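You operate a simulated robot arm through the tools that you are given. There is no shell and no other tool. Be economical: measure what you need, move in short steps, check, and stop when the job is done.

The job below is to be done with a simulated two-armed robot. You get a single attempt, and the scene is never put back.

TASK
Hold the handled crate on the top of the red stand steady with one hand and put the metal block with the largest size on its label from the top of the black table in it with the other.

The check looks at the end state, three seconds after you hand in, the way a careful person would. Anything else that was tipped, shoved, dropped, spilled or broken makes it a failure.

THE ROBOT
Two 7-joint arms with two-finger parallel grippers on one trunk, on a base that drives. Base frame: it is fixed to the floor where the robot stands at the start and does not move with it; the origin is under the middle of the robot, x ahead of it, y to its left, z up; the surface under the hand at the start is at about z = 810. Lengths are in mm, angles in rad, forces in N, time in s.
The left shoulder is at the start at [70, 134, 1151], the right one opposite. With the tool pointing down near the work surface each hand reaches from about 100 to 640 mm from the robot's upright axis, wherever it stands, measured 20 degrees to its own side. Places, roughly: handled crate [-1250, -3250, 750]. Payload 1.57 kg a hand.
Tool frame (each hand has its own): the origin (TCP) lies between the finger pads and is the grasp point; the fingertips stand 30 mm ahead of it; z points along the fingers, y is the line along which they close. The gripper opens to 80 mm. The fingers are 17 mm wide and 12 mm thick; the gripper's body (40 by 82 mm) begins 80 mm behind the TCP.
Orientation is that of the tool frame in the base frame, as a unit quaternion [x, y, z, w]. With the fingers straight down and closing along the base's y, the tool's x points along the base's -x, its y along +y and its z along -z.

THE INTERFACE
- The arms move only by the tool move_arm. It takes "left_moves", "right_moves" or both (then of equal length, played together; a hand with none holds still); each is a list of rows, each a list of 6 numbers: the shift along the base's x, y, z in mm, then the turn, a rotation vector about the base's x, y, z in rad. In form: [[dx, dy, dz, ax, ay, az], ...]. A call has 1 to 20 rows; each row is the pose to reach, as a shift and turn from the pose commanded when the call began. "left_jaw" and "right_jaw" are, for a hand that has rows, the opening, from 0 (shut) to 1 (fully open), set as the call begins (left out, the last holds). Rows are played at 5 a second. More than 50 mm and 0.15 rad between two rows, or a gripper value outside its range, and nothing of the call is played. Where a pose cannot be reached the arm comes as near as it can. A force on the tool above 40 N (or 10 N above the force at the start of the call, whichever is more), or a blocked arm, ends the call early, and 0.2 s more pass. The fingers move at their own pace (about 153 mm/s each) and stop on an object; they squeeze with about 32 N. The grip force told is the motor's: it shows also when the fingers shut on nothing. Time passes only in rows, and 0.2 s behind the last, so rows that repeat a pose let the fingers close. The reply holds the time, the measured pose of the TCP, the force on the tool along the base axes, the opening and the grip force, in the units named above and with some noise, with the torque about the TCP (base axes, N m) and any sound that the robot's microphone picked up.
- Cameras (640 x 400 px; columns grow to the right, rows downward): "scene" is now at [128.8, 15.6, 1363.5]; the picture's right is [0.32, -0.95, 0.00], its down [-0.60, -0.21, -0.77] and it looks along [0.73, 0.25, -0.64] (base axes); focal length 276 px, centre (320, 200). "left" rides on the left gripper at [72, 6, -122] in its tool frame; the picture's right is [-0.09, 1.00, 0.00], its down [-0.84, -0.08, -0.54] and it looks along [-0.54, -0.05, 0.84] (tool axes); focal length 238 px, centre (320, 200). "right" rides on the right gripper at [72, -7, -122] in its tool frame; the picture's right is [0.09, 1.00, 0.00], its down [-0.84, 0.08, -0.54] and it looks along [-0.54, 0.05, 0.84] (tool axes); focal length 238 px, centre (320, 200). There is no depth. A picture from a camera that has moved, and an enlarged one, comes with that camera's place and axes in the base frame and with its lens. The place of the scene camera against the robot may be out by one fixed shift of up to 18 mm in any direction.
- capture(camera): a new picture of that camera. It takes no simulated time.
- move_column(by): slides the trunk up (or, below 0, down) by that many mm; the arms and the scene camera ride with it, the base frame stays. It gives what a move gives, with no picture.
- roll_base(legs): drives the robot by 1 to 6 legs, each [ahead, left, turn to the left] in mm, mm and rad, along the robot's own axes; the way and the turn of a leg run together, so that a leg with both is an arc; at most 1500 mm and 3.142 rad a leg. The arms and the cameras ride along, it lands a little off, and it stops where it bumps. It gives what a move gives.
- aim_head(pan, tilt): turns the head with the scene camera to pan (to the left, within 1.501 rad either way) and tilt (down, from -0.506 to 1.204), counted from straight ahead of the robot. It gives what a move gives.
- enlarge(camera, box): a new picture of the part [left, top, right, bottom] of that camera's present view, enlarged. It takes no simulated time.
- hand_in(): hands the job in; it is judged then, once.

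Work in short steps. Places have to be worked out from the pictures, the camera data and where the tool is seen: move nearer, look again, correct. Check each grasp and each placing, and mend what went wrong. You have 120 turns and 108 pictures in all, those below and enlarged ones among them. Open the grippers and draw the arms clear of the work before you hand the job in, unless the task says otherwise; then end with one line.

The tools are called after ">>>" as name(argument=value, ...) on one line, values as JSON. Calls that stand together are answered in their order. move_arm: Moves the arms, as the interface text tells. Its arguments: {"type":"object","properties":{"left_moves":{"type":"array"},"left_jaw":{"type":"number"},"right_moves":{"type":"array"},"right_jaw":{"type":"number"}},"required":[]} The other tools are called the same way: move_column (by) slides the trunk up or down; roll_base (legs) drives the base; aim_head (pan, tilt) turns the head that bears the scene camera; capture (camera) takes a picture; enlarge (camera, box) takes an enlarged picture of a part of a camera's view; hand_in () hands the job in.

At the start:

```text
time_s: 0.0
left_tcp_pos: [425.9, 310.5, 1130.8]
left_ee_rot: [0.0, 1.0, -0.001, 0.001]
left_force: [0.5, -0.8, -0.3]
left_wrist_torque: [0.01, 0.02, -0.04]
left_grip_width: 80.0
left_gripper_force: 0.1
right_tcp_pos: [453.5, -44.9, 1072.2]
right_ee_rot: [0.0, 1.0, 0.001, 0.0]
right_force: [-0.3, 0.2, -0.3]
right_wrist_torque: [-0.01, -0.03, 0.0]
right_grip_width: 79.9
right_gripper_force: 0.0
trunk travel left (down, up): [-725.0, 215.0]
robot x, y, heading: [1.6, -2.5, -0.001]
head pan, tilt: [0.33, 0.693]
```

scene: 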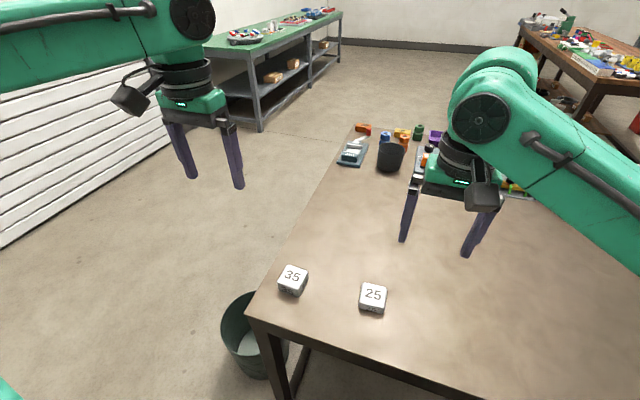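
right: 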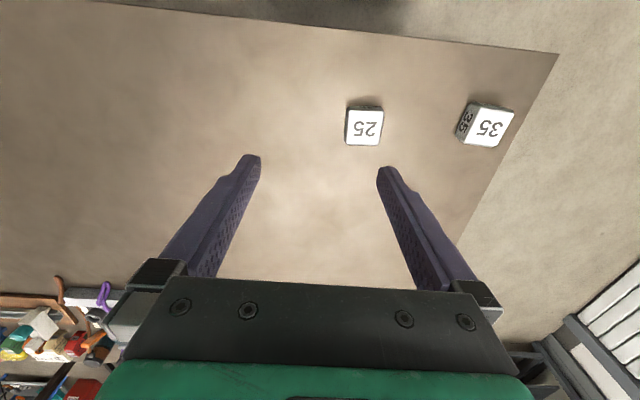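
left: 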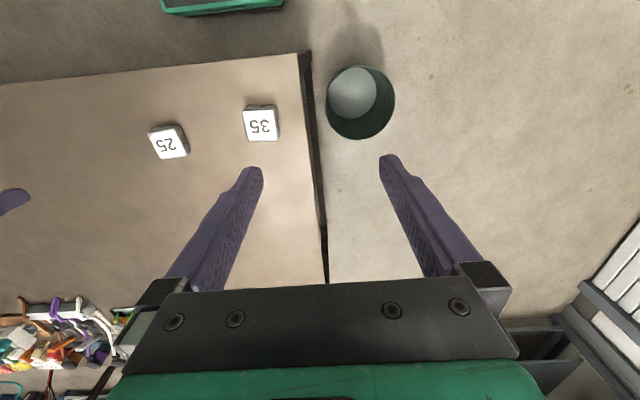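

The table ahead holds blocks 35 and 25, but I need to see the rest of it and find the red stand. I look around with the head.

>>> aim_head(pan=-0.4, tilt=0.6)

>>> capture(camera="scene")

>>> aim_head(pan=-1.5, tilt=0.4)

>>> capture(camera="scene")

```text
time_s: 1.1
left_tcp_pos: [427.5, 309.8, 1130.6]
left_ee_rot: [0.0, 1.0, 0.0, 0.001]
left_force: [-0.3, 0.6, -0.1]
left_wrist_torque: [0.01, -0.01, 0.01]
left_grip_width: 79.9
left_gripper_force: 0.0
right_tcp_pos: [453.8, -45.2, 1073.0]
right_ee_rot: [0.001, 1.0, 0.001, 0.0]
right_force: [0.8, -0.3, -0.3]
right_wrist_torque: [-0.01, -0.01, -0.02]
right_grip_width: 80.2
right_gripper_force: 0.0
trunk travel left (down, up): [-725.0, 215.0]
robot x, y, heading: [-1.7, -1.7, -0.001]
head pan, tilt: [-0.4, 0.6]
```

```text
104 pictures are left
camera scene: at [129.7, -46.3, 1371.6], right [-0.39, -0.92, 0.0], down [-0.52, 0.22, -0.82], along [0.76, -0.32, -0.57], focal length 276 px, centre (320, 200)
```

scene: 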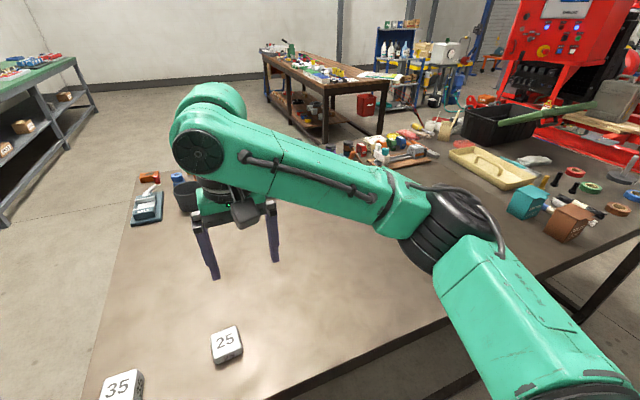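

```text
time_s: 2.4
left_tcp_pos: [427.3, 310.6, 1130.6]
left_ee_rot: [0.001, 1.0, -0.001, 0.001]
left_force: [-0.1, 1.0, 0.5]
left_wrist_torque: [0.03, 0.02, 0.03]
left_grip_width: 80.2
left_gripper_force: 0.1
right_tcp_pos: [452.5, -44.5, 1071.9]
right_ee_rot: [0.0, 1.0, 0.0, 0.0]
right_force: [0.0, 0.8, -0.8]
right_wrist_torque: [0.02, 0.01, 0.02]
right_grip_width: 79.9
right_gripper_force: 0.0
trunk travel left (down, up): [-725.0, 215.0]
robot x, y, heading: [3.9, -0.1, -0.003]
head pan, tilt: [-1.499, 0.4]
```

```text
103 pictures are left
camera scene: at [55.0, -104.4, 1389.8], right [-1.0, -0.07, 0.0], down [-0.03, 0.39, -0.92], along [0.07, -0.92, -0.39], focal length 276 px, centre (320, 200)
```

scene: 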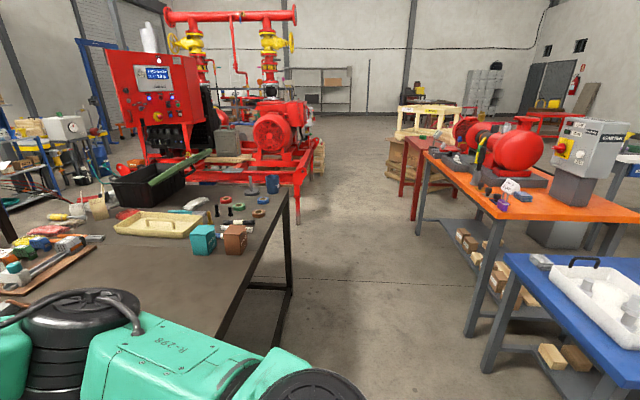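

Blocks 35 and 25 are here; I check the rest of the table and the possible blocks elsewhere with enlargements.

>>> enlarge(camera="scene", box=[0, 150, 320, 350])

>>> enlarge(camera="scene", box=[360, 70, 640, 245])

>>> aim_head(pan=-0.75, tilt=0.5)

>>> capture(camera="scene")

>>> aim_head(pan=0.1, tilt=0.7)

>>> capture(camera="scene")

```text
2.00 times, centred on (160, 250) of scene
camera zoom: at [55.0, -104.4, 1389.8], right [-1.0, -0.07, 0.0], down [-0.03, 0.39, -0.92], along [0.07, -0.92, -0.39], focal length 553 px, centre (640, 100)
```

zoom: 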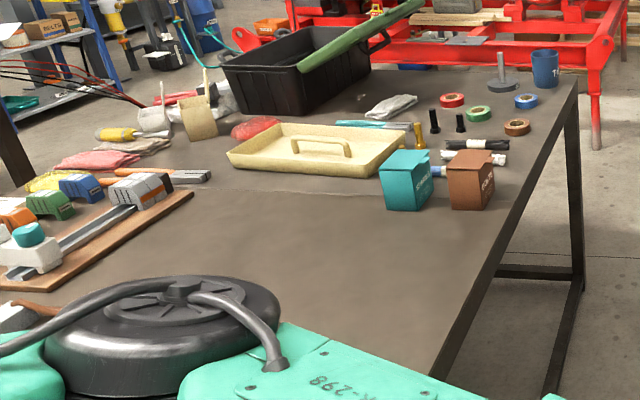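

```text
2.29 times, centred on (500, 158) of scene
camera zoom: at [55.0, -104.4, 1389.8], right [-1.0, -0.07, 0.0], down [-0.03, 0.39, -0.92], along [0.07, -0.92, -0.39], focal length 632 px, centre (-91, 297)
```

zoom: 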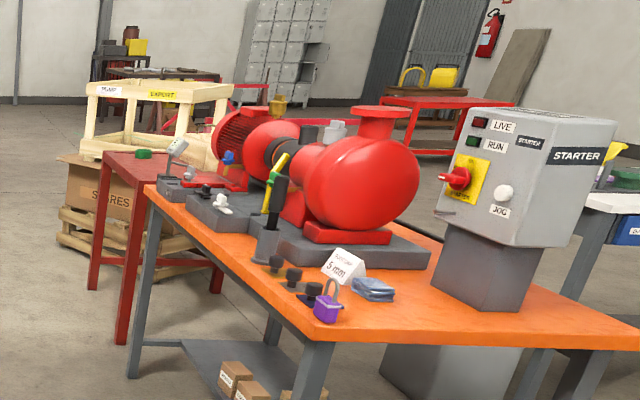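

```text
time_s: 3.5
left_tcp_pos: [427.0, 310.4, 1130.5]
left_ee_rot: [0.0, 1.0, -0.001, 0.0]
left_force: [0.9, 0.2, -0.1]
left_wrist_torque: [0.02, -0.05, 0.02]
left_grip_width: 79.9
left_gripper_force: 0.1
right_tcp_pos: [452.4, -45.2, 1072.3]
right_ee_rot: [0.0, 1.0, 0.0, 0.001]
right_force: [-0.8, 0.4, -0.5]
right_wrist_torque: [0.0, -0.02, 0.0]
right_grip_width: 80.2
right_gripper_force: 0.0
trunk travel left (down, up): [-725.0, 215.0]
robot x, y, heading: [-1.3, -0.8, 0.002]
head pan, tilt: [-0.75, 0.499]
```

```text
100 pictures are left
camera scene: at [114.7, -74.2, 1380.7], right [-0.68, -0.73, 0.0], down [-0.35, 0.33, -0.88], along [0.64, -0.6, -0.48], focal length 276 px, centre (320, 200)
```

scene: 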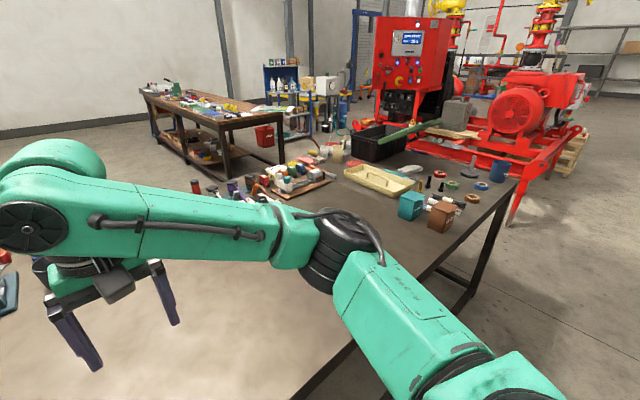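

```text
time_s: 4.7
left_tcp_pos: [425.6, 310.9, 1132.3]
left_ee_rot: [0.0, 1.0, -0.001, 0.002]
left_force: [-0.7, 1.1, -0.2]
left_wrist_torque: [-0.01, 0.01, 0.0]
left_grip_width: 79.9
left_gripper_force: 0.1
right_tcp_pos: [453.1, -43.8, 1072.6]
right_ee_rot: [0.0, 1.0, 0.0, -0.001]
right_force: [0.3, 0.3, 0.8]
right_wrist_torque: [0.02, 0.01, -0.01]
right_grip_width: 79.8
right_gripper_force: 0.0
trunk travel left (down, up): [-725.0, 215.0]
robot x, y, heading: [-1.6, 2.2, -0.002]
head pan, tilt: [0.099, 0.7]
```

```text
99 pictures are left
camera scene: at [132.8, -3.7, 1363.0], right [0.1, -1.0, 0.0], down [-0.64, -0.06, -0.76], along [0.76, 0.08, -0.64], focal length 276 px, centre (320, 200)
```

scene: 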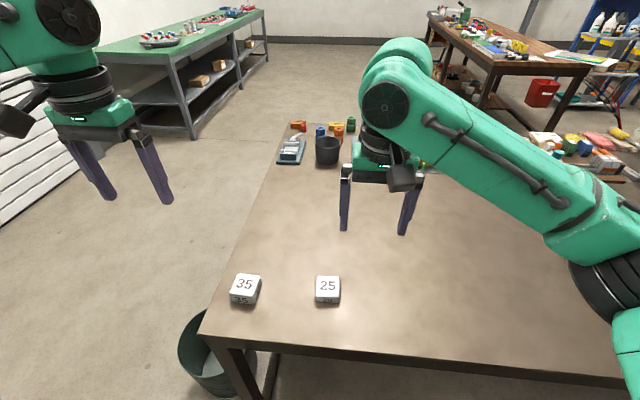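

I enlarge the labels to read the units carefully.

>>> enlarge(camera="scene", box=[210, 255, 370, 355])

>>> enlarge(camera="scene", box=[260, 100, 450, 220])

>>> capture(camera="left")

```text
4.00 times, centred on (290, 305) of scene
camera zoom: at [132.8, -3.7, 1363.0], right [0.1, -1.0, 0.0], down [-0.64, -0.06, -0.76], along [0.76, 0.08, -0.64], focal length 1106 px, centre (440, -220)
```

zoom: 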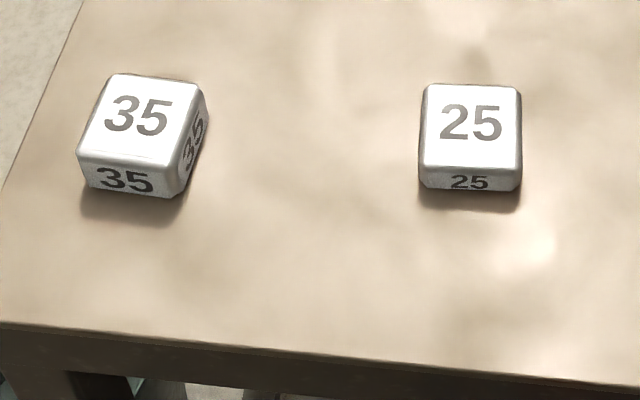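

```text
3.33 times, centred on (355, 160) of scene
camera zoom: at [132.8, -3.7, 1363.0], right [0.1, -1.0, 0.0], down [-0.64, -0.06, -0.76], along [0.76, 0.08, -0.64], focal length 921 px, centre (203, 333)
```

zoom: 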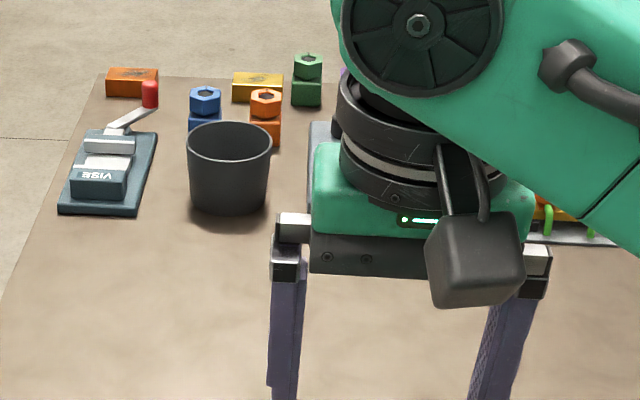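

```text
96 pictures are left
camera left: at [354.1, 318.4, 1252.3], right [0.09, 1.0, 0.0], down [0.84, -0.08, 0.54], along [0.54, -0.05, -0.84], focal length 238 px, centre (320, 200)
```

left: 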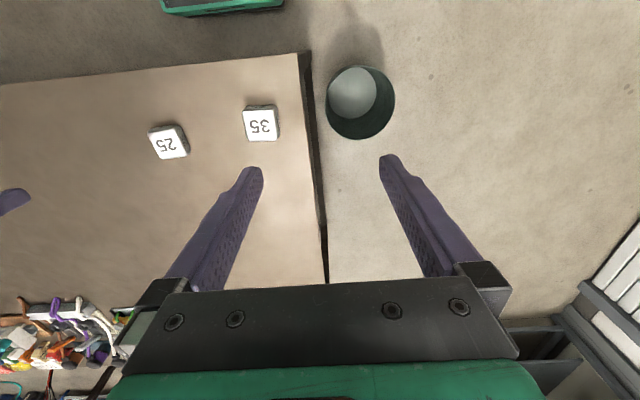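

Block 35 is the largest, at about [458, 204]. I bring the left hand above it and look with the wrist camera.

>>> move_arm(left_moves=[[10, -35, -40, 0, 0, 0], [20, -70, -75, 0, 0, 0], [30, -104, -110, 0, 0, 0], [30, -104, -150, 0, 0, 0], [30, -104, -150, 0, 0, 0]], left_jaw=1)

>>> capture(camera="left")

>>> enlarge(camera="scene", box=[160, 180, 400, 330])

```text
refused: row 1 steps farther than a row can; nothing moved
```

```text
95 pictures are left
camera left: at [354.1, 318.4, 1252.3], right [0.09, 1.0, 0.0], down [0.84, -0.08, 0.54], along [0.54, -0.05, -0.84], focal length 238 px, centre (320, 200)
```

left: 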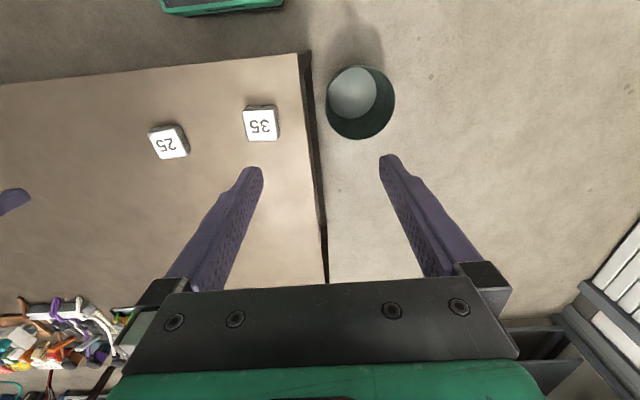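

```text
2.67 times, centred on (280, 255) of scene
camera zoom: at [132.8, -3.7, 1363.0], right [0.1, -1.0, 0.0], down [-0.64, -0.06, -0.76], along [0.76, 0.08, -0.64], focal length 737 px, centre (427, 53)
```

zoom: 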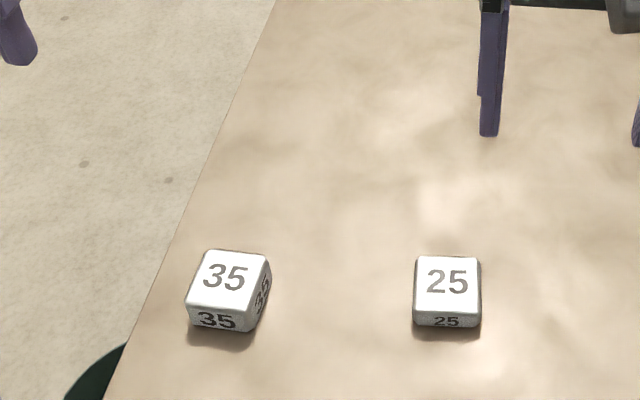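

The step was a bit over 50 mm; I split it finer.

>>> move_arm(left_moves=[[8, -27, -30, 0, 0, 0], [16, -54, -60, 0, 0, 0], [24, -80, -90, 0, 0, 0], [30, -104, -120, 0, 0, 0], [30, -104, -150, 0, 0, 0], [30, -104, -150, 0, 0, 0]], left_jaw=1)

>>> capture(camera="left")

>>> capture(camera="scene")

```text
time_s: 6.1
left_tcp_pos: [457.2, 207.0, 979.1]
left_ee_rot: [0.0, 1.0, -0.001, 0.001]
left_force: [-0.1, 0.3, -0.3]
left_wrist_torque: [-0.01, -0.03, -0.02]
left_grip_width: 80.0
left_gripper_force: 0.0
right_tcp_pos: [453.7, -44.8, 1072.6]
right_ee_rot: [0.0, 1.0, 0.001, 0.0]
right_force: [0.3, 0.4, 0.3]
right_wrist_torque: [0.03, 0.01, 0.03]
right_grip_width: 79.7
right_gripper_force: 0.1
trunk travel left (down, up): [-725.0, 215.0]
robot x, y, heading: [-1.1, -0.6, -0.002]
head pan, tilt: [0.099, 0.7]
```

```text
93 pictures are left
camera left: at [384.1, 214.5, 1101.0], right [0.09, 1.0, 0.0], down [0.84, -0.08, 0.54], along [0.54, -0.05, -0.84], focal length 238 px, centre (320, 200)
```

left: 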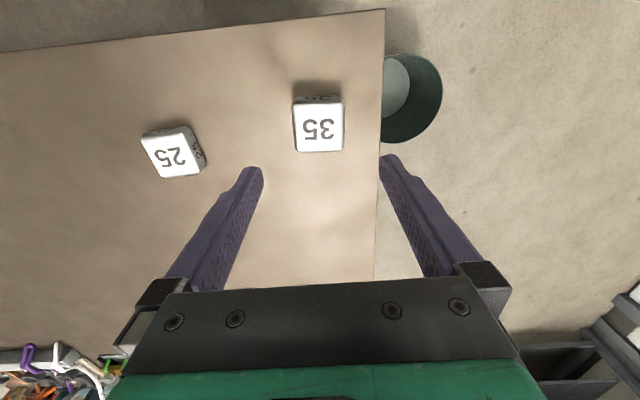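

```text
92 pictures are left
camera scene: at [132.4, -3.7, 1363.0], right [0.1, -1.0, 0.0], down [-0.64, -0.06, -0.77], along [0.76, 0.08, -0.64], focal length 276 px, centre (320, 200)
```

scene: 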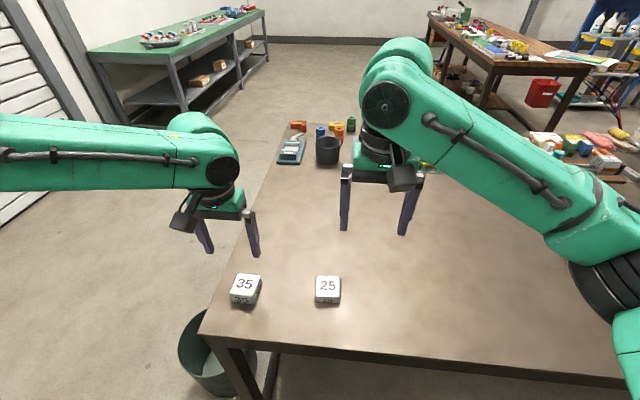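

The block top appears centred under the hand at about [457, 207, 840]. I enlarge to get its yaw.

>>> enlarge(camera="left", box=[272, 85, 368, 165])

```text
5.00 times, centred on (320, 125) of left
camera zoom: at [384.1, 214.5, 1101.0], right [0.09, 1.0, 0.0], down [0.84, -0.08, 0.54], along [0.54, -0.05, -0.84], focal length 1192 px, centre (320, 575)
```

zoom: 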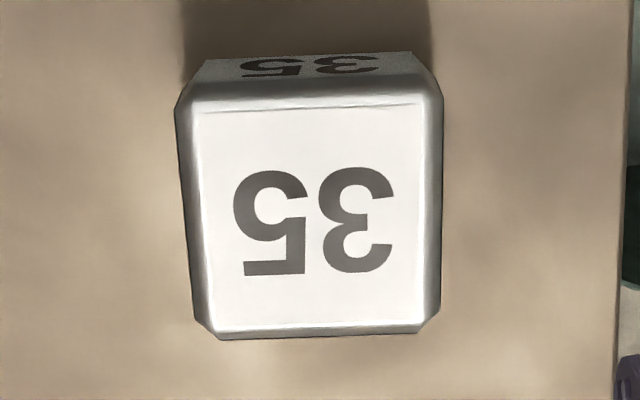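

Yaw is about -0.065. I turn and descend to tips just above the table, with force watch, keeping open.

>>> move_arm(left_moves=[[0, 0, -40, 0, 0, -0.065], [0, 0, -80, 0, 0, -0.065], [0, 0, -110, 0, 0, -0.065], [0, 0, -125, 0, 0, -0.065], [0, 0, -130, 0, 0, -0.065], [0, 0, -130, 0, 0, -0.065]])

>>> capture(camera="left")

>>> enlarge(camera="scene", box=[160, 200, 320, 320])

```text
time_s: 7.5
left_tcp_pos: [457.6, 207.1, 851.2]
left_ee_rot: [0.032, 0.999, 0.001, 0.001]
left_force: [0.0, 0.3, -0.5]
left_wrist_torque: [-0.01, 0.01, -0.02]
left_grip_width: 79.9
left_gripper_force: 0.1
right_tcp_pos: [453.9, -45.3, 1072.5]
right_ee_rot: [0.0, 1.0, 0.001, 0.0]
right_force: [0.1, 0.0, 0.4]
right_wrist_torque: [0.01, 0.02, -0.03]
right_grip_width: 79.8
right_gripper_force: 0.0
trunk travel left (down, up): [-725.0, 215.0]
robot x, y, heading: [0.7, -0.8, 0.003]
head pan, tilt: [0.099, 0.7]
```

```text
90 pictures are left
camera left: at [384.9, 219.4, 972.6], right [0.16, 0.99, 0.0], down [0.83, -0.13, 0.54], along [0.54, -0.09, -0.84], focal length 238 px, centre (320, 200)
```

left: 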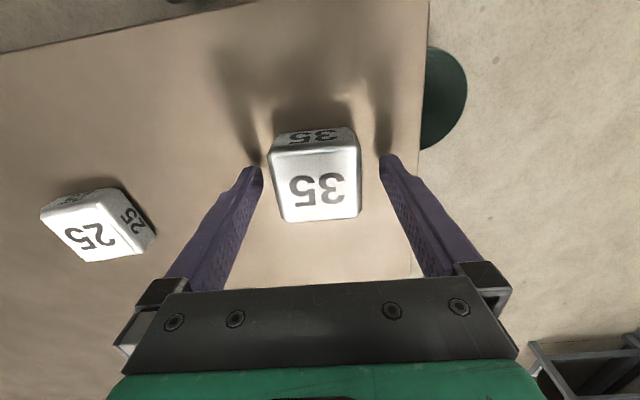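

```text
3.33 times, centred on (240, 260) of scene
camera zoom: at [132.7, -3.6, 1363.0], right [0.1, -1.0, 0.0], down [-0.64, -0.06, -0.76], along [0.76, 0.08, -0.64], focal length 921 px, centre (587, 0)
```

zoom: 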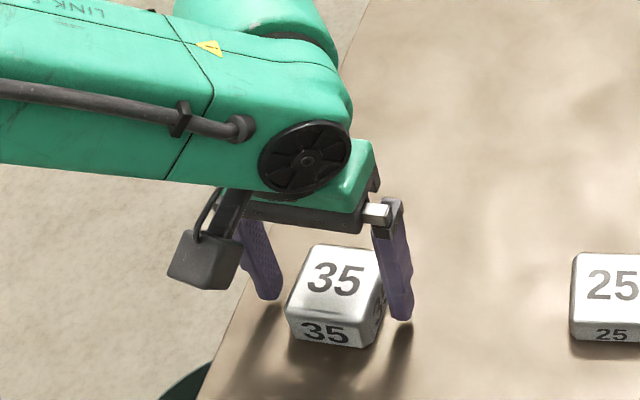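

Block is between the fingers. I lower 4 mm, and close.

>>> move_arm(left_moves=[[0, -1, -4, 0, 0, 0], [0, -1, -4, 0, 0, 0]])

>>> move_arm(left_moves=[[0, 0, 0, 0, 0, 0], [0, 0, 0, 0, 0, 0], [0, 0, 0, 0, 0, 0], [0, 0, 0, 0, 0, 0]], left_jaw=0)

>>> move_arm(left_moves=[[0, 0, 20, 0, 0, 0], [0, 0, 50, 0, 0, 0], [0, 0, 90, 0, 0, 0], [0, 0, 130, 0, 0, 0], [0, 0, 130, 0, 0, 0]])

>>> capture(camera="left")

```text
time_s: 8.1
left_tcp_pos: [455.5, 204.5, 846.4]
left_ee_rot: [0.032, 0.999, -0.001, 0.001]
left_force: [0.5, 0.3, 0.0]
left_wrist_torque: [0.02, 0.01, 0.04]
left_grip_width: 79.9
left_gripper_force: 0.1
right_tcp_pos: [454.0, -44.7, 1071.7]
right_ee_rot: [0.001, 1.0, 0.001, 0.001]
right_force: [-0.2, 0.8, -0.8]
right_wrist_torque: [-0.02, -0.01, 0.0]
right_grip_width: 80.0
right_gripper_force: 0.0
trunk travel left (down, up): [-725.0, 215.0]
robot x, y, heading: [0.0, -0.1, -0.003]
head pan, tilt: [0.099, 0.7]
```

```text
time_s: 9.1
left_tcp_pos: [455.8, 205.1, 846.4]
left_ee_rot: [0.032, 0.999, -0.001, 0.001]
left_force: [0.2, -0.3, -0.4]
left_wrist_torque: [-0.09, -0.01, 0.0]
left_grip_width: 55.6
left_gripper_force: 31.6
right_tcp_pos: [454.3, -44.6, 1072.7]
right_ee_rot: [-0.001, 1.0, 0.0, 0.0]
right_force: [-0.6, -0.3, 0.3]
right_wrist_torque: [-0.02, 0.0, -0.01]
right_grip_width: 80.1
right_gripper_force: 0.0
trunk travel left (down, up): [-725.0, 215.0]
robot x, y, heading: [-2.5, 0.9, 0.001]
head pan, tilt: [0.099, 0.7]
```

```text
time_s: 10.3
left_tcp_pos: [458.1, 204.6, 976.5]
left_ee_rot: [0.032, 0.999, -0.001, 0.0]
left_force: [-0.5, 0.0, -2.8]
left_wrist_torque: [0.0, 0.0, -0.01]
left_grip_width: 55.7
left_gripper_force: 32.3
right_tcp_pos: [454.6, -44.4, 1072.3]
right_ee_rot: [0.0, 1.0, 0.0, -0.001]
right_force: [-0.3, 0.6, -0.2]
right_wrist_torque: [0.02, 0.04, -0.04]
right_grip_width: 79.9
right_gripper_force: 0.0
trunk travel left (down, up): [-725.0, 215.0]
robot x, y, heading: [-2.3, 3.6, -0.003]
head pan, tilt: [0.099, 0.7]
```

```text
88 pictures are left
camera left: at [386.0, 216.6, 1099.5], right [0.16, 0.99, 0.0], down [0.83, -0.13, 0.54], along [0.54, -0.09, -0.84], focal length 238 px, centre (320, 200)
```

left: 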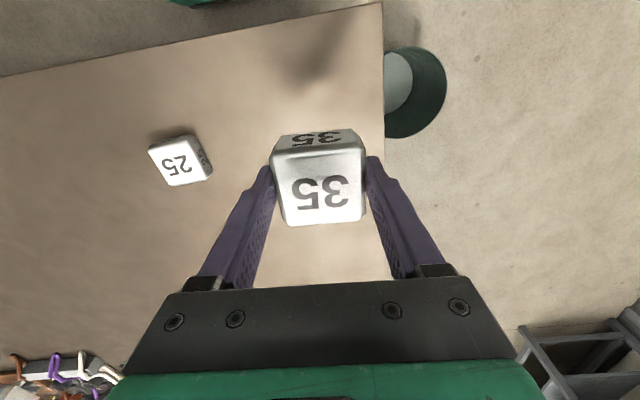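

Block 35 is held firmly (about 0.28 kg). I back off the table a little, turn right to face −y, and look.

>>> roll_base(legs=[[-130, 0, 0], [0, 0, -1.57]])

>>> aim_head(pan=-0.3, tilt=0.3)

>>> capture(camera="scene")

```text
time_s: 15.4
left_tcp_pos: [80.5, -454.6, 978.9]
left_ee_rot: [0.725, 0.689, -0.001, 0.0]
left_force: [-1.0, -0.4, -1.7]
left_wrist_torque: [0.01, 0.01, 0.01]
left_grip_width: 55.6
left_gripper_force: 32.1
right_tcp_pos: [-168.0, -455.1, 1072.6]
right_ee_rot: [0.702, 0.712, 0.0, 0.0]
right_force: [-0.4, -0.1, 0.0]
right_wrist_torque: [0.02, 0.02, 0.0]
right_grip_width: 80.1
right_gripper_force: 0.1
trunk travel left (down, up): [-725.0, 215.0]
robot x, y, heading: [-131.9, -0.3, -1.555]
head pan, tilt: [0.099, 0.7]
```

```text
time_s: 16.2
left_tcp_pos: [81.0, -454.7, 977.2]
left_ee_rot: [0.725, 0.689, -0.001, 0.0]
left_force: [0.0, 0.6, -2.8]
left_wrist_torque: [0.04, -0.01, 0.05]
left_grip_width: 55.5
left_gripper_force: 32.2
right_tcp_pos: [-168.7, -454.2, 1071.9]
right_ee_rot: [0.702, 0.712, 0.0, 0.0]
right_force: [-0.2, 0.5, -0.5]
right_wrist_torque: [-0.03, 0.02, 0.0]
right_grip_width: 80.2
right_gripper_force: 0.1
trunk travel left (down, up): [-725.0, 215.0]
robot x, y, heading: [-129.4, 0.4, -1.56]
head pan, tilt: [-0.3, 0.3]
```

```text
87 pictures are left
camera scene: at [-157.5, -152.4, 1399.0], right [-0.96, 0.28, 0.0], down [0.08, 0.28, -0.95], along [-0.27, -0.92, -0.3], focal length 276 px, centre (320, 200)
```

scene: 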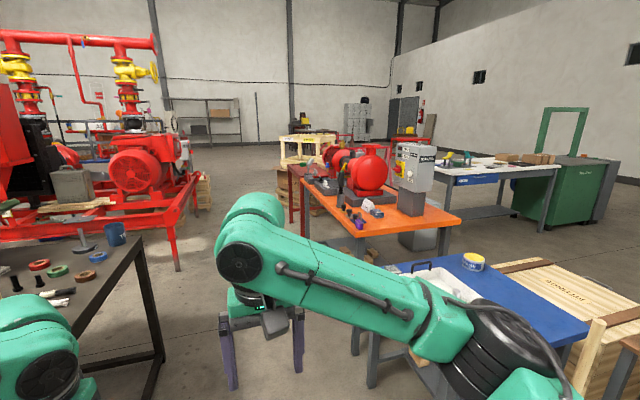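

The aisle ahead is clear. I drive 1400 mm along it and look toward the stand.

>>> roll_base(legs=[[1450, 0, 0]])

>>> aim_head(pan=-0.6, tilt=0.3)

>>> capture(camera="scene")

```text
time_s: 23.4
left_tcp_pos: [161.7, -1891.5, 978.9]
left_ee_rot: [0.707, 0.708, -0.001, 0.0]
left_force: [-0.5, 0.7, -2.9]
left_wrist_torque: [0.0, 0.03, -0.02]
left_grip_width: 55.5
left_gripper_force: 32.6
right_tcp_pos: [-85.6, -1905.9, 1072.9]
right_ee_rot: [0.683, 0.73, 0.0, 0.0]
right_force: [0.1, 0.1, -0.2]
right_wrist_torque: [0.01, 0.02, -0.05]
right_grip_width: 80.2
right_gripper_force: 0.1
trunk travel left (down, up): [-725.0, 215.0]
robot x, y, heading: [-71.1, -1450.8, -1.505]
head pan, tilt: [-0.3, 0.3]
```

```text
time_s: 24.2
left_tcp_pos: [162.0, -1892.1, 978.0]
left_ee_rot: [0.707, 0.707, 0.0, -0.001]
left_force: [0.9, 0.2, -2.9]
left_wrist_torque: [0.01, 0.01, -0.03]
left_grip_width: 55.7
left_gripper_force: 31.8
right_tcp_pos: [-87.2, -1906.2, 1072.7]
right_ee_rot: [0.683, 0.73, 0.0, 0.0]
right_force: [0.3, -0.1, 0.1]
right_wrist_torque: [-0.01, 0.02, 0.0]
right_grip_width: 80.0
right_gripper_force: 0.1
trunk travel left (down, up): [-725.0, 215.0]
robot x, y, heading: [-72.7, -1447.3, -1.502]
head pan, tilt: [-0.6, 0.3]
```

```text
86 pictures are left
camera scene: at [-117.9, -1592.9, 1399.0], right [-0.86, 0.51, 0.0], down [0.15, 0.26, -0.96], along [-0.49, -0.82, -0.3], focal length 276 px, centre (320, 200)
```

scene: 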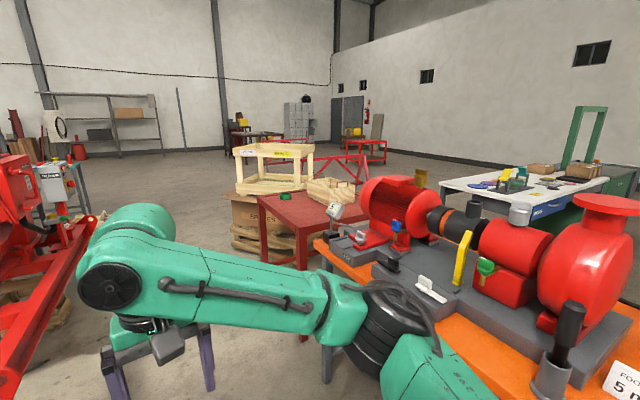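

The red stand with a wooden handled crate is visible ahead to the right. I correct heading and go 1000 mm more.

>>> roll_base(legs=[[0, 0, -0.1], [1000, 0, 0]])

>>> aim_head(pan=-0.9, tilt=0.4)

>>> capture(camera="scene")

```text
time_s: 30.0
left_tcp_pos: [81.7, -2917.6, 978.5]
left_ee_rot: [0.742, 0.671, -0.002, -0.001]
left_force: [0.4, 0.1, -2.1]
left_wrist_torque: [0.04, 0.02, 0.02]
left_grip_width: 55.4
left_gripper_force: 32.2
right_tcp_pos: [-167.7, -2905.2, 1072.6]
right_ee_rot: [0.72, 0.694, 0.0, -0.001]
right_force: [-0.4, 0.9, -0.2]
right_wrist_torque: [-0.01, -0.01, 0.01]
right_grip_width: 79.9
right_gripper_force: 0.0
trunk travel left (down, up): [-725.0, 215.0]
robot x, y, heading: [-106.1, -2451.3, -1.604]
head pan, tilt: [-0.6, 0.3]
```

```text
time_s: 30.8
left_tcp_pos: [80.4, -2918.2, 978.2]
left_ee_rot: [0.742, 0.671, 0.0, 0.0]
left_force: [0.1, -0.3, -3.2]
left_wrist_torque: [0.02, 0.0, -0.04]
left_grip_width: 55.7
left_gripper_force: 32.2
right_tcp_pos: [-169.4, -2905.4, 1074.0]
right_ee_rot: [0.719, 0.695, 0.0, 0.0]
right_force: [0.2, 1.0, -0.3]
right_wrist_torque: [-0.04, -0.01, 0.0]
right_grip_width: 79.8
right_gripper_force: 0.0
trunk travel left (down, up): [-725.0, 215.0]
robot x, y, heading: [-108.5, -2450.4, -1.61]
head pan, tilt: [-0.901, 0.4]
```

```text
85 pictures are left
camera scene: at [-185.4, -2571.7, 1389.8], right [-0.59, 0.81, 0.0], down [0.31, 0.23, -0.92], along [-0.74, -0.55, -0.39], focal length 276 px, centre (320, 200)
```

scene: 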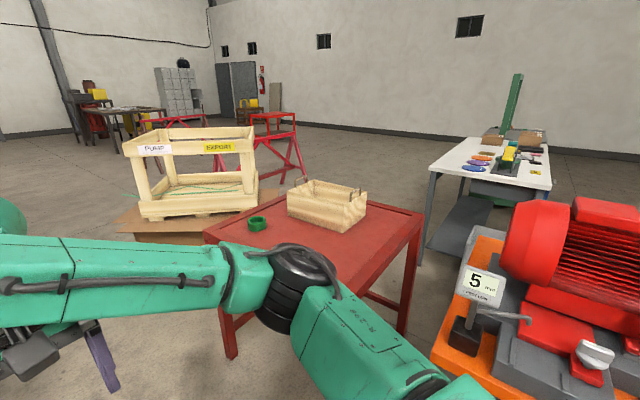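

The stand spans roughly x −820…−1650, y −2940…−3740, crate near [−1360, −3400]. I drive on to face it from the +x side.

>>> roll_base(legs=[[880, 0, 0], [0, 0, -1.54]])

>>> aim_head(pan=0, tilt=0.4)

>>> capture(camera="scene")

>>> aim_head(pan=0, tilt=1.2)

>>> capture(camera="scene")

```text
time_s: 39.2
left_tcp_pos: [-606.6, -3513.4, 979.2]
left_ee_rot: [0.999, -0.051, 0.001, -0.001]
left_force: [0.0, -0.4, -2.9]
left_wrist_torque: [-0.02, 0.01, -0.03]
left_grip_width: 55.5
left_gripper_force: 32.4
right_tcp_pos: [-593.1, -3264.9, 1072.3]
right_ee_rot: [1.0, -0.02, 0.0, 0.0]
right_force: [-0.5, 0.3, -0.1]
right_wrist_torque: [0.01, -0.03, 0.02]
right_grip_width: 80.2
right_gripper_force: 0.0
trunk travel left (down, up): [-725.0, 215.0]
robot x, y, heading: [-142.5, -3327.3, 3.1]
head pan, tilt: [-0.901, 0.4]
```

```text
time_s: 40.4
left_tcp_pos: [-607.0, -3514.0, 977.9]
left_ee_rot: [0.999, -0.051, 0.001, -0.001]
left_force: [-0.1, 0.3, -2.4]
left_wrist_torque: [0.0, 0.0, 0.0]
left_grip_width: 55.7
left_gripper_force: 32.4
right_tcp_pos: [-593.2, -3265.1, 1072.5]
right_ee_rot: [1.0, -0.019, 0.0, 0.0]
right_force: [-0.2, -0.3, -0.1]
right_wrist_torque: [0.0, -0.03, 0.0]
right_grip_width: 79.9
right_gripper_force: 0.0
trunk travel left (down, up): [-725.0, 215.0]
robot x, y, heading: [-147.1, -3323.9, 3.102]
head pan, tilt: [0.0, 0.4]
```

```text
84 pictures are left
camera scene: at [-286.5, -3333.5, 1389.8], right [0.04, 1.0, 0.0], down [0.39, -0.02, -0.92], along [-0.92, 0.04, -0.39], focal length 276 px, centre (320, 200)
```

scene: 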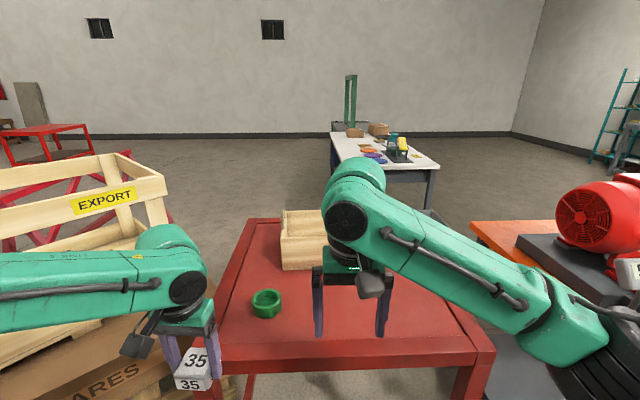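

```text
time_s: 41.5
left_tcp_pos: [-605.5, -3512.6, 978.3]
left_ee_rot: [0.999, -0.052, 0.0, -0.002]
left_force: [0.2, -0.4, -2.6]
left_wrist_torque: [0.03, -0.02, -0.04]
left_grip_width: 55.9
left_gripper_force: 32.2
right_tcp_pos: [-593.6, -3265.2, 1072.6]
right_ee_rot: [1.0, -0.02, 0.0, -0.001]
right_force: [-0.4, 0.0, 0.0]
right_wrist_torque: [-0.01, 0.0, 0.04]
right_grip_width: 79.7
right_gripper_force: 0.1
trunk travel left (down, up): [-725.0, 215.0]
robot x, y, heading: [-141.3, -3324.9, 3.099]
head pan, tilt: [0.0, 1.201]
```

```text
83 pictures are left
camera scene: at [-249.9, -3335.1, 1327.0], right [0.04, 1.0, 0.0], down [0.93, -0.04, -0.36], along [-0.36, 0.01, -0.93], focal length 276 px, centre (320, 200)
```

scene: 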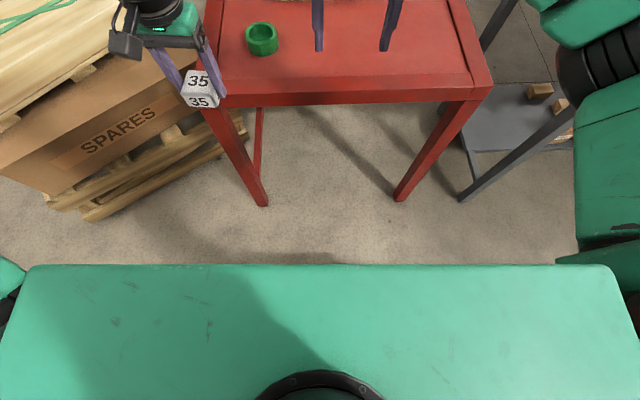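

Stand front edge is at x≈−795, crate near face x≈−1190. The right hand blocks the view, so I shift it right and look again.

>>> move_arm(right_moves=[[0, 45, 0, 0, 0, 0], [0, 90, 0, 0, 0, 0], [0, 135, 0, 0, 0, 0], [0, 180, 0, 0, 0, 0]])

>>> aim_head(pan=0, tilt=0.6)

>>> capture(camera="scene")

>>> enlarge(camera="scene", box=[220, 100, 400, 220])

```text
time_s: 42.5
left_tcp_pos: [-606.5, -3512.5, 978.4]
left_ee_rot: [0.999, -0.051, 0.0, 0.0]
left_force: [0.7, 0.4, -2.8]
left_wrist_torque: [-0.06, -0.01, -0.01]
left_grip_width: 55.8
left_gripper_force: 32.1
right_tcp_pos: [-589.8, -3082.7, 1072.7]
right_ee_rot: [1.0, -0.019, 0.0, 0.001]
right_force: [-0.9, 0.7, -0.9]
right_wrist_torque: [0.0, 0.03, -0.02]
right_grip_width: 79.9
right_gripper_force: 0.1
trunk travel left (down, up): [-725.0, 215.0]
robot x, y, heading: [-140.2, -3329.3, 3.099]
head pan, tilt: [0.0, 1.201]
```

```text
time_s: 43.5
left_tcp_pos: [-605.3, -3513.9, 977.3]
left_ee_rot: [0.999, -0.052, 0.0, -0.001]
left_force: [0.8, -0.1, -3.4]
left_wrist_torque: [0.01, 0.01, 0.0]
left_grip_width: 55.6
left_gripper_force: 32.5
right_tcp_pos: [-590.0, -3084.8, 1075.0]
right_ee_rot: [1.0, -0.021, 0.0, 0.0]
right_force: [0.1, 0.4, -0.5]
right_wrist_torque: [0.0, -0.02, -0.02]
right_grip_width: 80.0
right_gripper_force: 0.1
trunk travel left (down, up): [-725.0, 215.0]
robot x, y, heading: [-141.2, -3329.5, 3.106]
head pan, tilt: [0.0, 0.6]
```

```text
82 pictures are left
camera scene: at [-282.2, -3333.7, 1371.5], right [0.04, 1.0, 0.0], down [0.57, -0.02, -0.82], along [-0.82, 0.03, -0.57], focal length 276 px, centre (320, 200)
```

scene: 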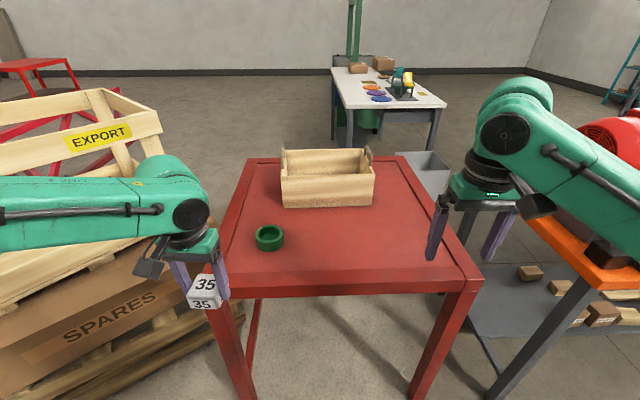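

```text
3.33 times, centred on (310, 160) of scene
camera zoom: at [-282.2, -3333.7, 1371.5], right [0.04, 1.0, 0.0], down [0.57, -0.02, -0.82], along [-0.82, 0.03, -0.57], focal length 921 px, centre (353, 333)
```

zoom: 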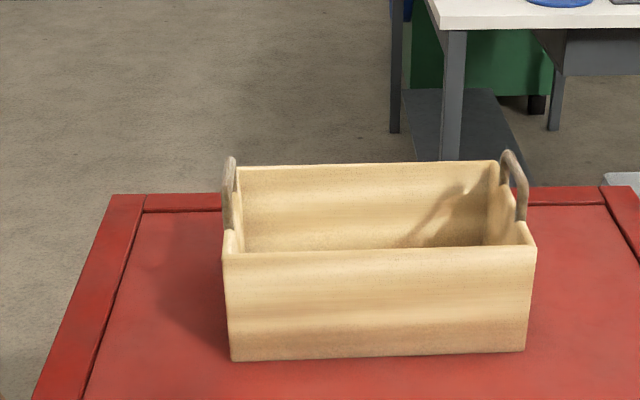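

The crate's long axis runs along y with a handle at each end (y≈−3445 and −3085). To know how near my base may go, I look back at the robot with the wrist cameras.

>>> capture(camera="right")

>>> capture(camera="left")

```text
80 pictures are left
camera right: at [-518.9, -3080.7, 1196.4], right [0.05, -1.0, 0.0], down [-0.84, -0.04, 0.54], along [-0.54, -0.03, -0.84], focal length 238 px, centre (320, 200)
```

right: 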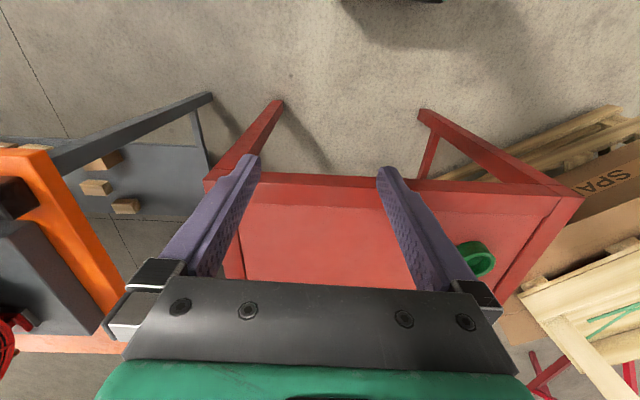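

```text
79 pictures are left
camera left: at [-535.4, -3526.5, 1099.2], right [-0.19, -0.98, 0.0], down [-0.82, 0.16, 0.54], along [-0.53, 0.11, -0.84], focal length 238 px, centre (320, 200)
```

left: 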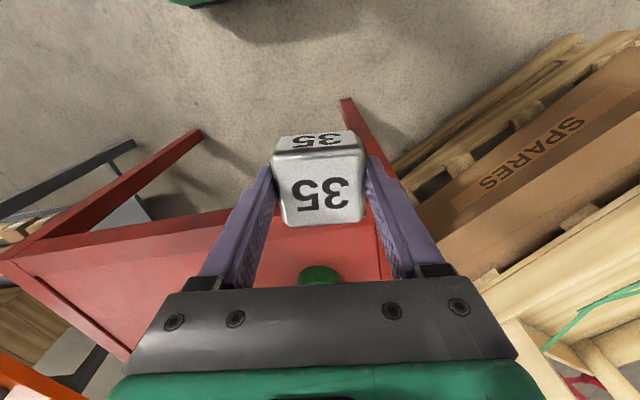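

My base front reaches ~230 mm ahead, ~200 mm half-width and stands lower than the stand top; the stand is open in front. I line up with the crate's middle and move up, short of the stand.

>>> roll_base(legs=[[0, 0, 0.04], [380, -70, 0]])

>>> capture(camera="scene")

>>> capture(camera="right")

```text
time_s: 46.3
left_tcp_pos: [-973.3, -3460.7, 976.6]
left_ee_rot: [0.999, -0.032, -0.001, -0.001]
left_force: [0.1, 0.1, -2.3]
left_wrist_torque: [0.0, -0.01, -0.03]
left_grip_width: 55.6
left_gripper_force: 32.0
right_tcp_pos: [-973.9, -3033.2, 1075.7]
right_ee_rot: [1.0, -0.001, 0.0, -0.001]
right_force: [0.0, -0.5, -0.7]
right_wrist_torque: [0.01, -0.01, 0.01]
right_grip_width: 80.1
right_gripper_force: 0.1
trunk travel left (down, up): [-725.0, 215.0]
robot x, y, heading: [-516.6, -3260.7, 3.142]
head pan, tilt: [0.0, 0.6]
```

```text
78 pictures are left
camera scene: at [-656.6, -3269.3, 1371.7], right [0.0, 1.0, 0.0], down [0.56, 0.0, -0.83], along [-0.83, 0.0, -0.56], focal length 276 px, centre (320, 200)
```

scene: 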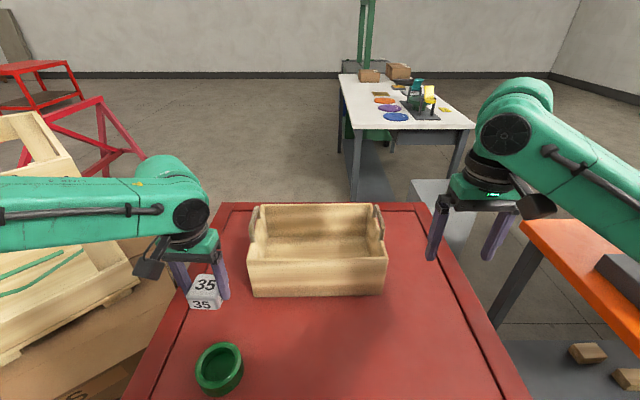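

```text
77 pictures are left
camera right: at [-902.5, -3025.5, 1196.8], right [0.09, -1.0, 0.0], down [-0.84, -0.08, 0.54], along [-0.54, -0.05, -0.84], focal length 238 px, centre (320, 200)
```

right: 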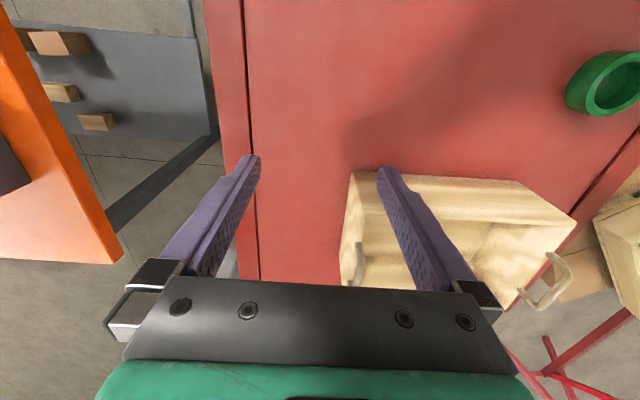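

Triangulating: stand top z≈755, crate spans x −1121…−1368, y −3442…−3101, rim ≈880, handle tops ≈955. I need ~100 mm more forward (base slides under the open-fronted stand, clear of legs).

>>> roll_base(legs=[[95, 0, 0]])

>>> capture(camera="scene")

>>> enlarge(camera="scene", box=[220, 190, 420, 315])

```text
time_s: 47.5
left_tcp_pos: [-1063.7, -3460.5, 979.0]
left_ee_rot: [0.999, -0.032, -0.001, -0.001]
left_force: [0.5, 0.4, -2.4]
left_wrist_torque: [0.01, -0.01, 0.0]
left_grip_width: 55.7
left_gripper_force: 32.1
right_tcp_pos: [-1066.6, -3031.7, 1075.9]
right_ee_rot: [1.0, -0.001, -0.001, 0.0]
right_force: [0.2, 0.2, 0.5]
right_wrist_torque: [-0.01, -0.03, 0.01]
right_grip_width: 79.9
right_gripper_force: 0.2
trunk travel left (down, up): [-725.0, 215.0]
robot x, y, heading: [-609.0, -3260.5, 3.137]
head pan, tilt: [0.0, 0.6]
```

```text
76 pictures are left
camera scene: at [-748.2, -3268.9, 1371.8], right [0.0, 1.0, 0.0], down [0.56, 0.0, -0.83], along [-0.83, 0.0, -0.56], focal length 276 px, centre (320, 200)
```

scene: 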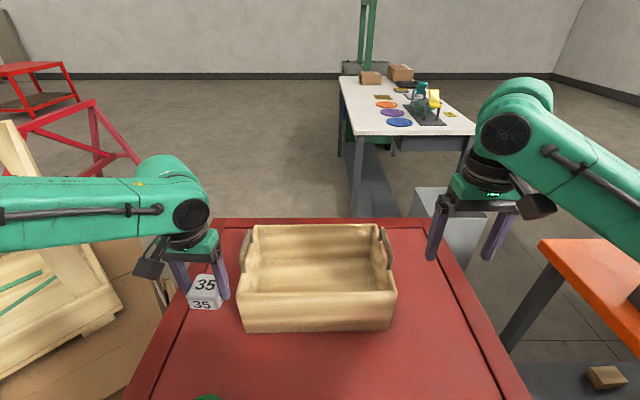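

```text
3.20 times, centred on (320, 252) of scene
camera zoom: at [-748.2, -3268.9, 1371.8], right [0.0, 1.0, 0.0], down [0.56, 0.0, -0.83], along [-0.83, 0.0, -0.56], focal length 885 px, centre (320, 32)
```

zoom: 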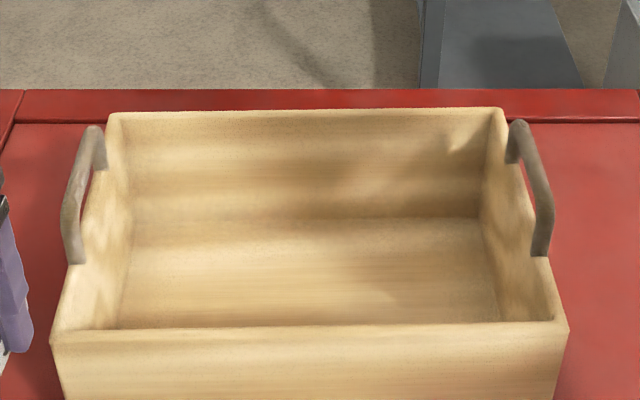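

Right handle: bar along x, spanning x≈−1187…−1290, y≈−3111, top z≈930–945. I move the right hand above it to look.

>>> move_arm(right_moves=[[-40, -18, -5, 0, 0, 0], [-80, -36, -10, 0, 0, 0], [-120, -54, -20, 0, 0, 0], [-160, -72, -30, 0, 0, 0], [-173, -79, -36, 0, 0, 0], [-173, -79, -36, 0, 0, 0]], right_jaw=0.8)

>>> capture(camera="right")

>>> capture(camera="scene")

```text
time_s: 48.9
left_tcp_pos: [-1067.4, -3462.2, 978.4]
left_ee_rot: [0.999, -0.034, 0.001, -0.001]
left_force: [-0.3, 0.3, -3.8]
left_wrist_torque: [-0.01, -0.05, 0.0]
left_grip_width: 55.7
left_gripper_force: 31.8
right_tcp_pos: [-1217.3, -3102.2, 1041.7]
right_ee_rot: [1.0, 0.0, -0.001, -0.001]
right_force: [1.0, -0.1, -0.6]
right_wrist_torque: [-0.02, 0.03, 0.01]
right_grip_width: 63.9
right_gripper_force: 0.0
right hand out of reach, approached as far as the arm can: row 4, 5, 6
trunk travel left (down, up): [-725.0, 215.0]
robot x, y, heading: [-610.8, -3257.1, 3.141]
head pan, tilt: [0.0, 0.6]
```

```text
74 pictures are left
camera right: at [-1145.1, -3095.8, 1164.0], right [0.09, -1.0, 0.0], down [-0.84, -0.08, 0.54], along [-0.54, -0.05, -0.84], focal length 238 px, centre (320, 200)
```

right: 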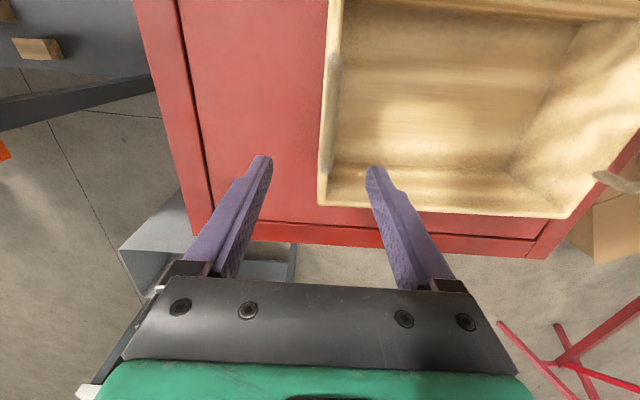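

```text
73 pictures are left
camera scene: at [-750.5, -3269.5, 1371.5], right [0.0, 1.0, 0.0], down [0.57, 0.0, -0.82], along [-0.82, 0.0, -0.57], focal length 276 px, centre (320, 200)
```

scene: 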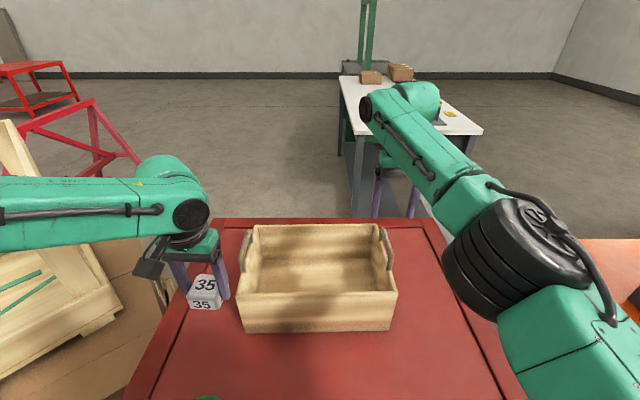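

The right hand stopped a bit short (x≈−1217). I enlarge its view to find the handle.

>>> enlarge(camera="right", box=[260, 0, 420, 100])

>>> enlarge(camera="right", box=[240, 80, 440, 220])

```text
4.00 times, centred on (340, 50) of right
camera zoom: at [-1145.1, -3095.8, 1164.0], right [0.09, -1.0, 0.0], down [-0.84, -0.08, 0.54], along [-0.54, -0.05, -0.84], focal length 953 px, centre (240, 800)
```

zoom: 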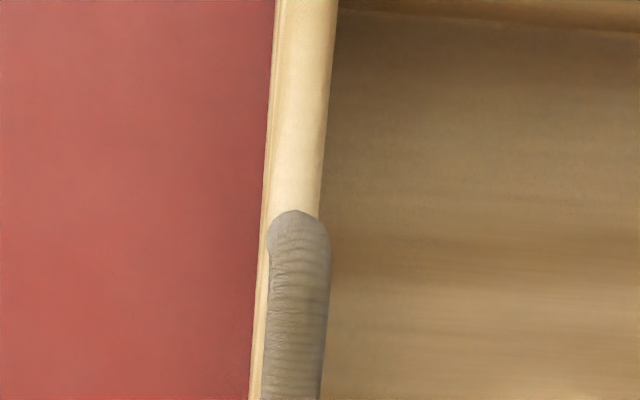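

```text
2.86 times, centred on (340, 150) of right
camera zoom: at [-1145.1, -3095.8, 1164.0], right [0.09, -1.0, 0.0], down [-0.84, -0.08, 0.54], along [-0.54, -0.05, -0.84], focal length 681 px, centre (263, 343)
```

zoom: 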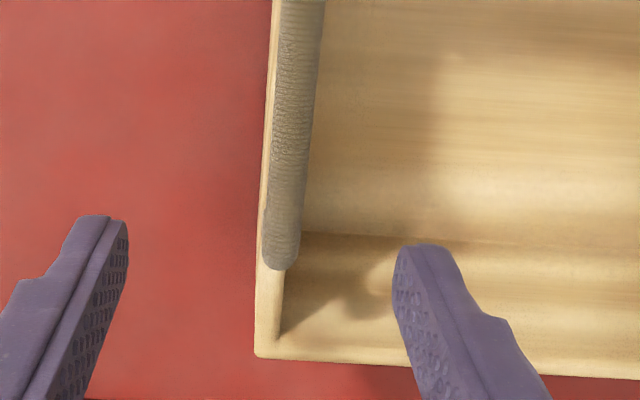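

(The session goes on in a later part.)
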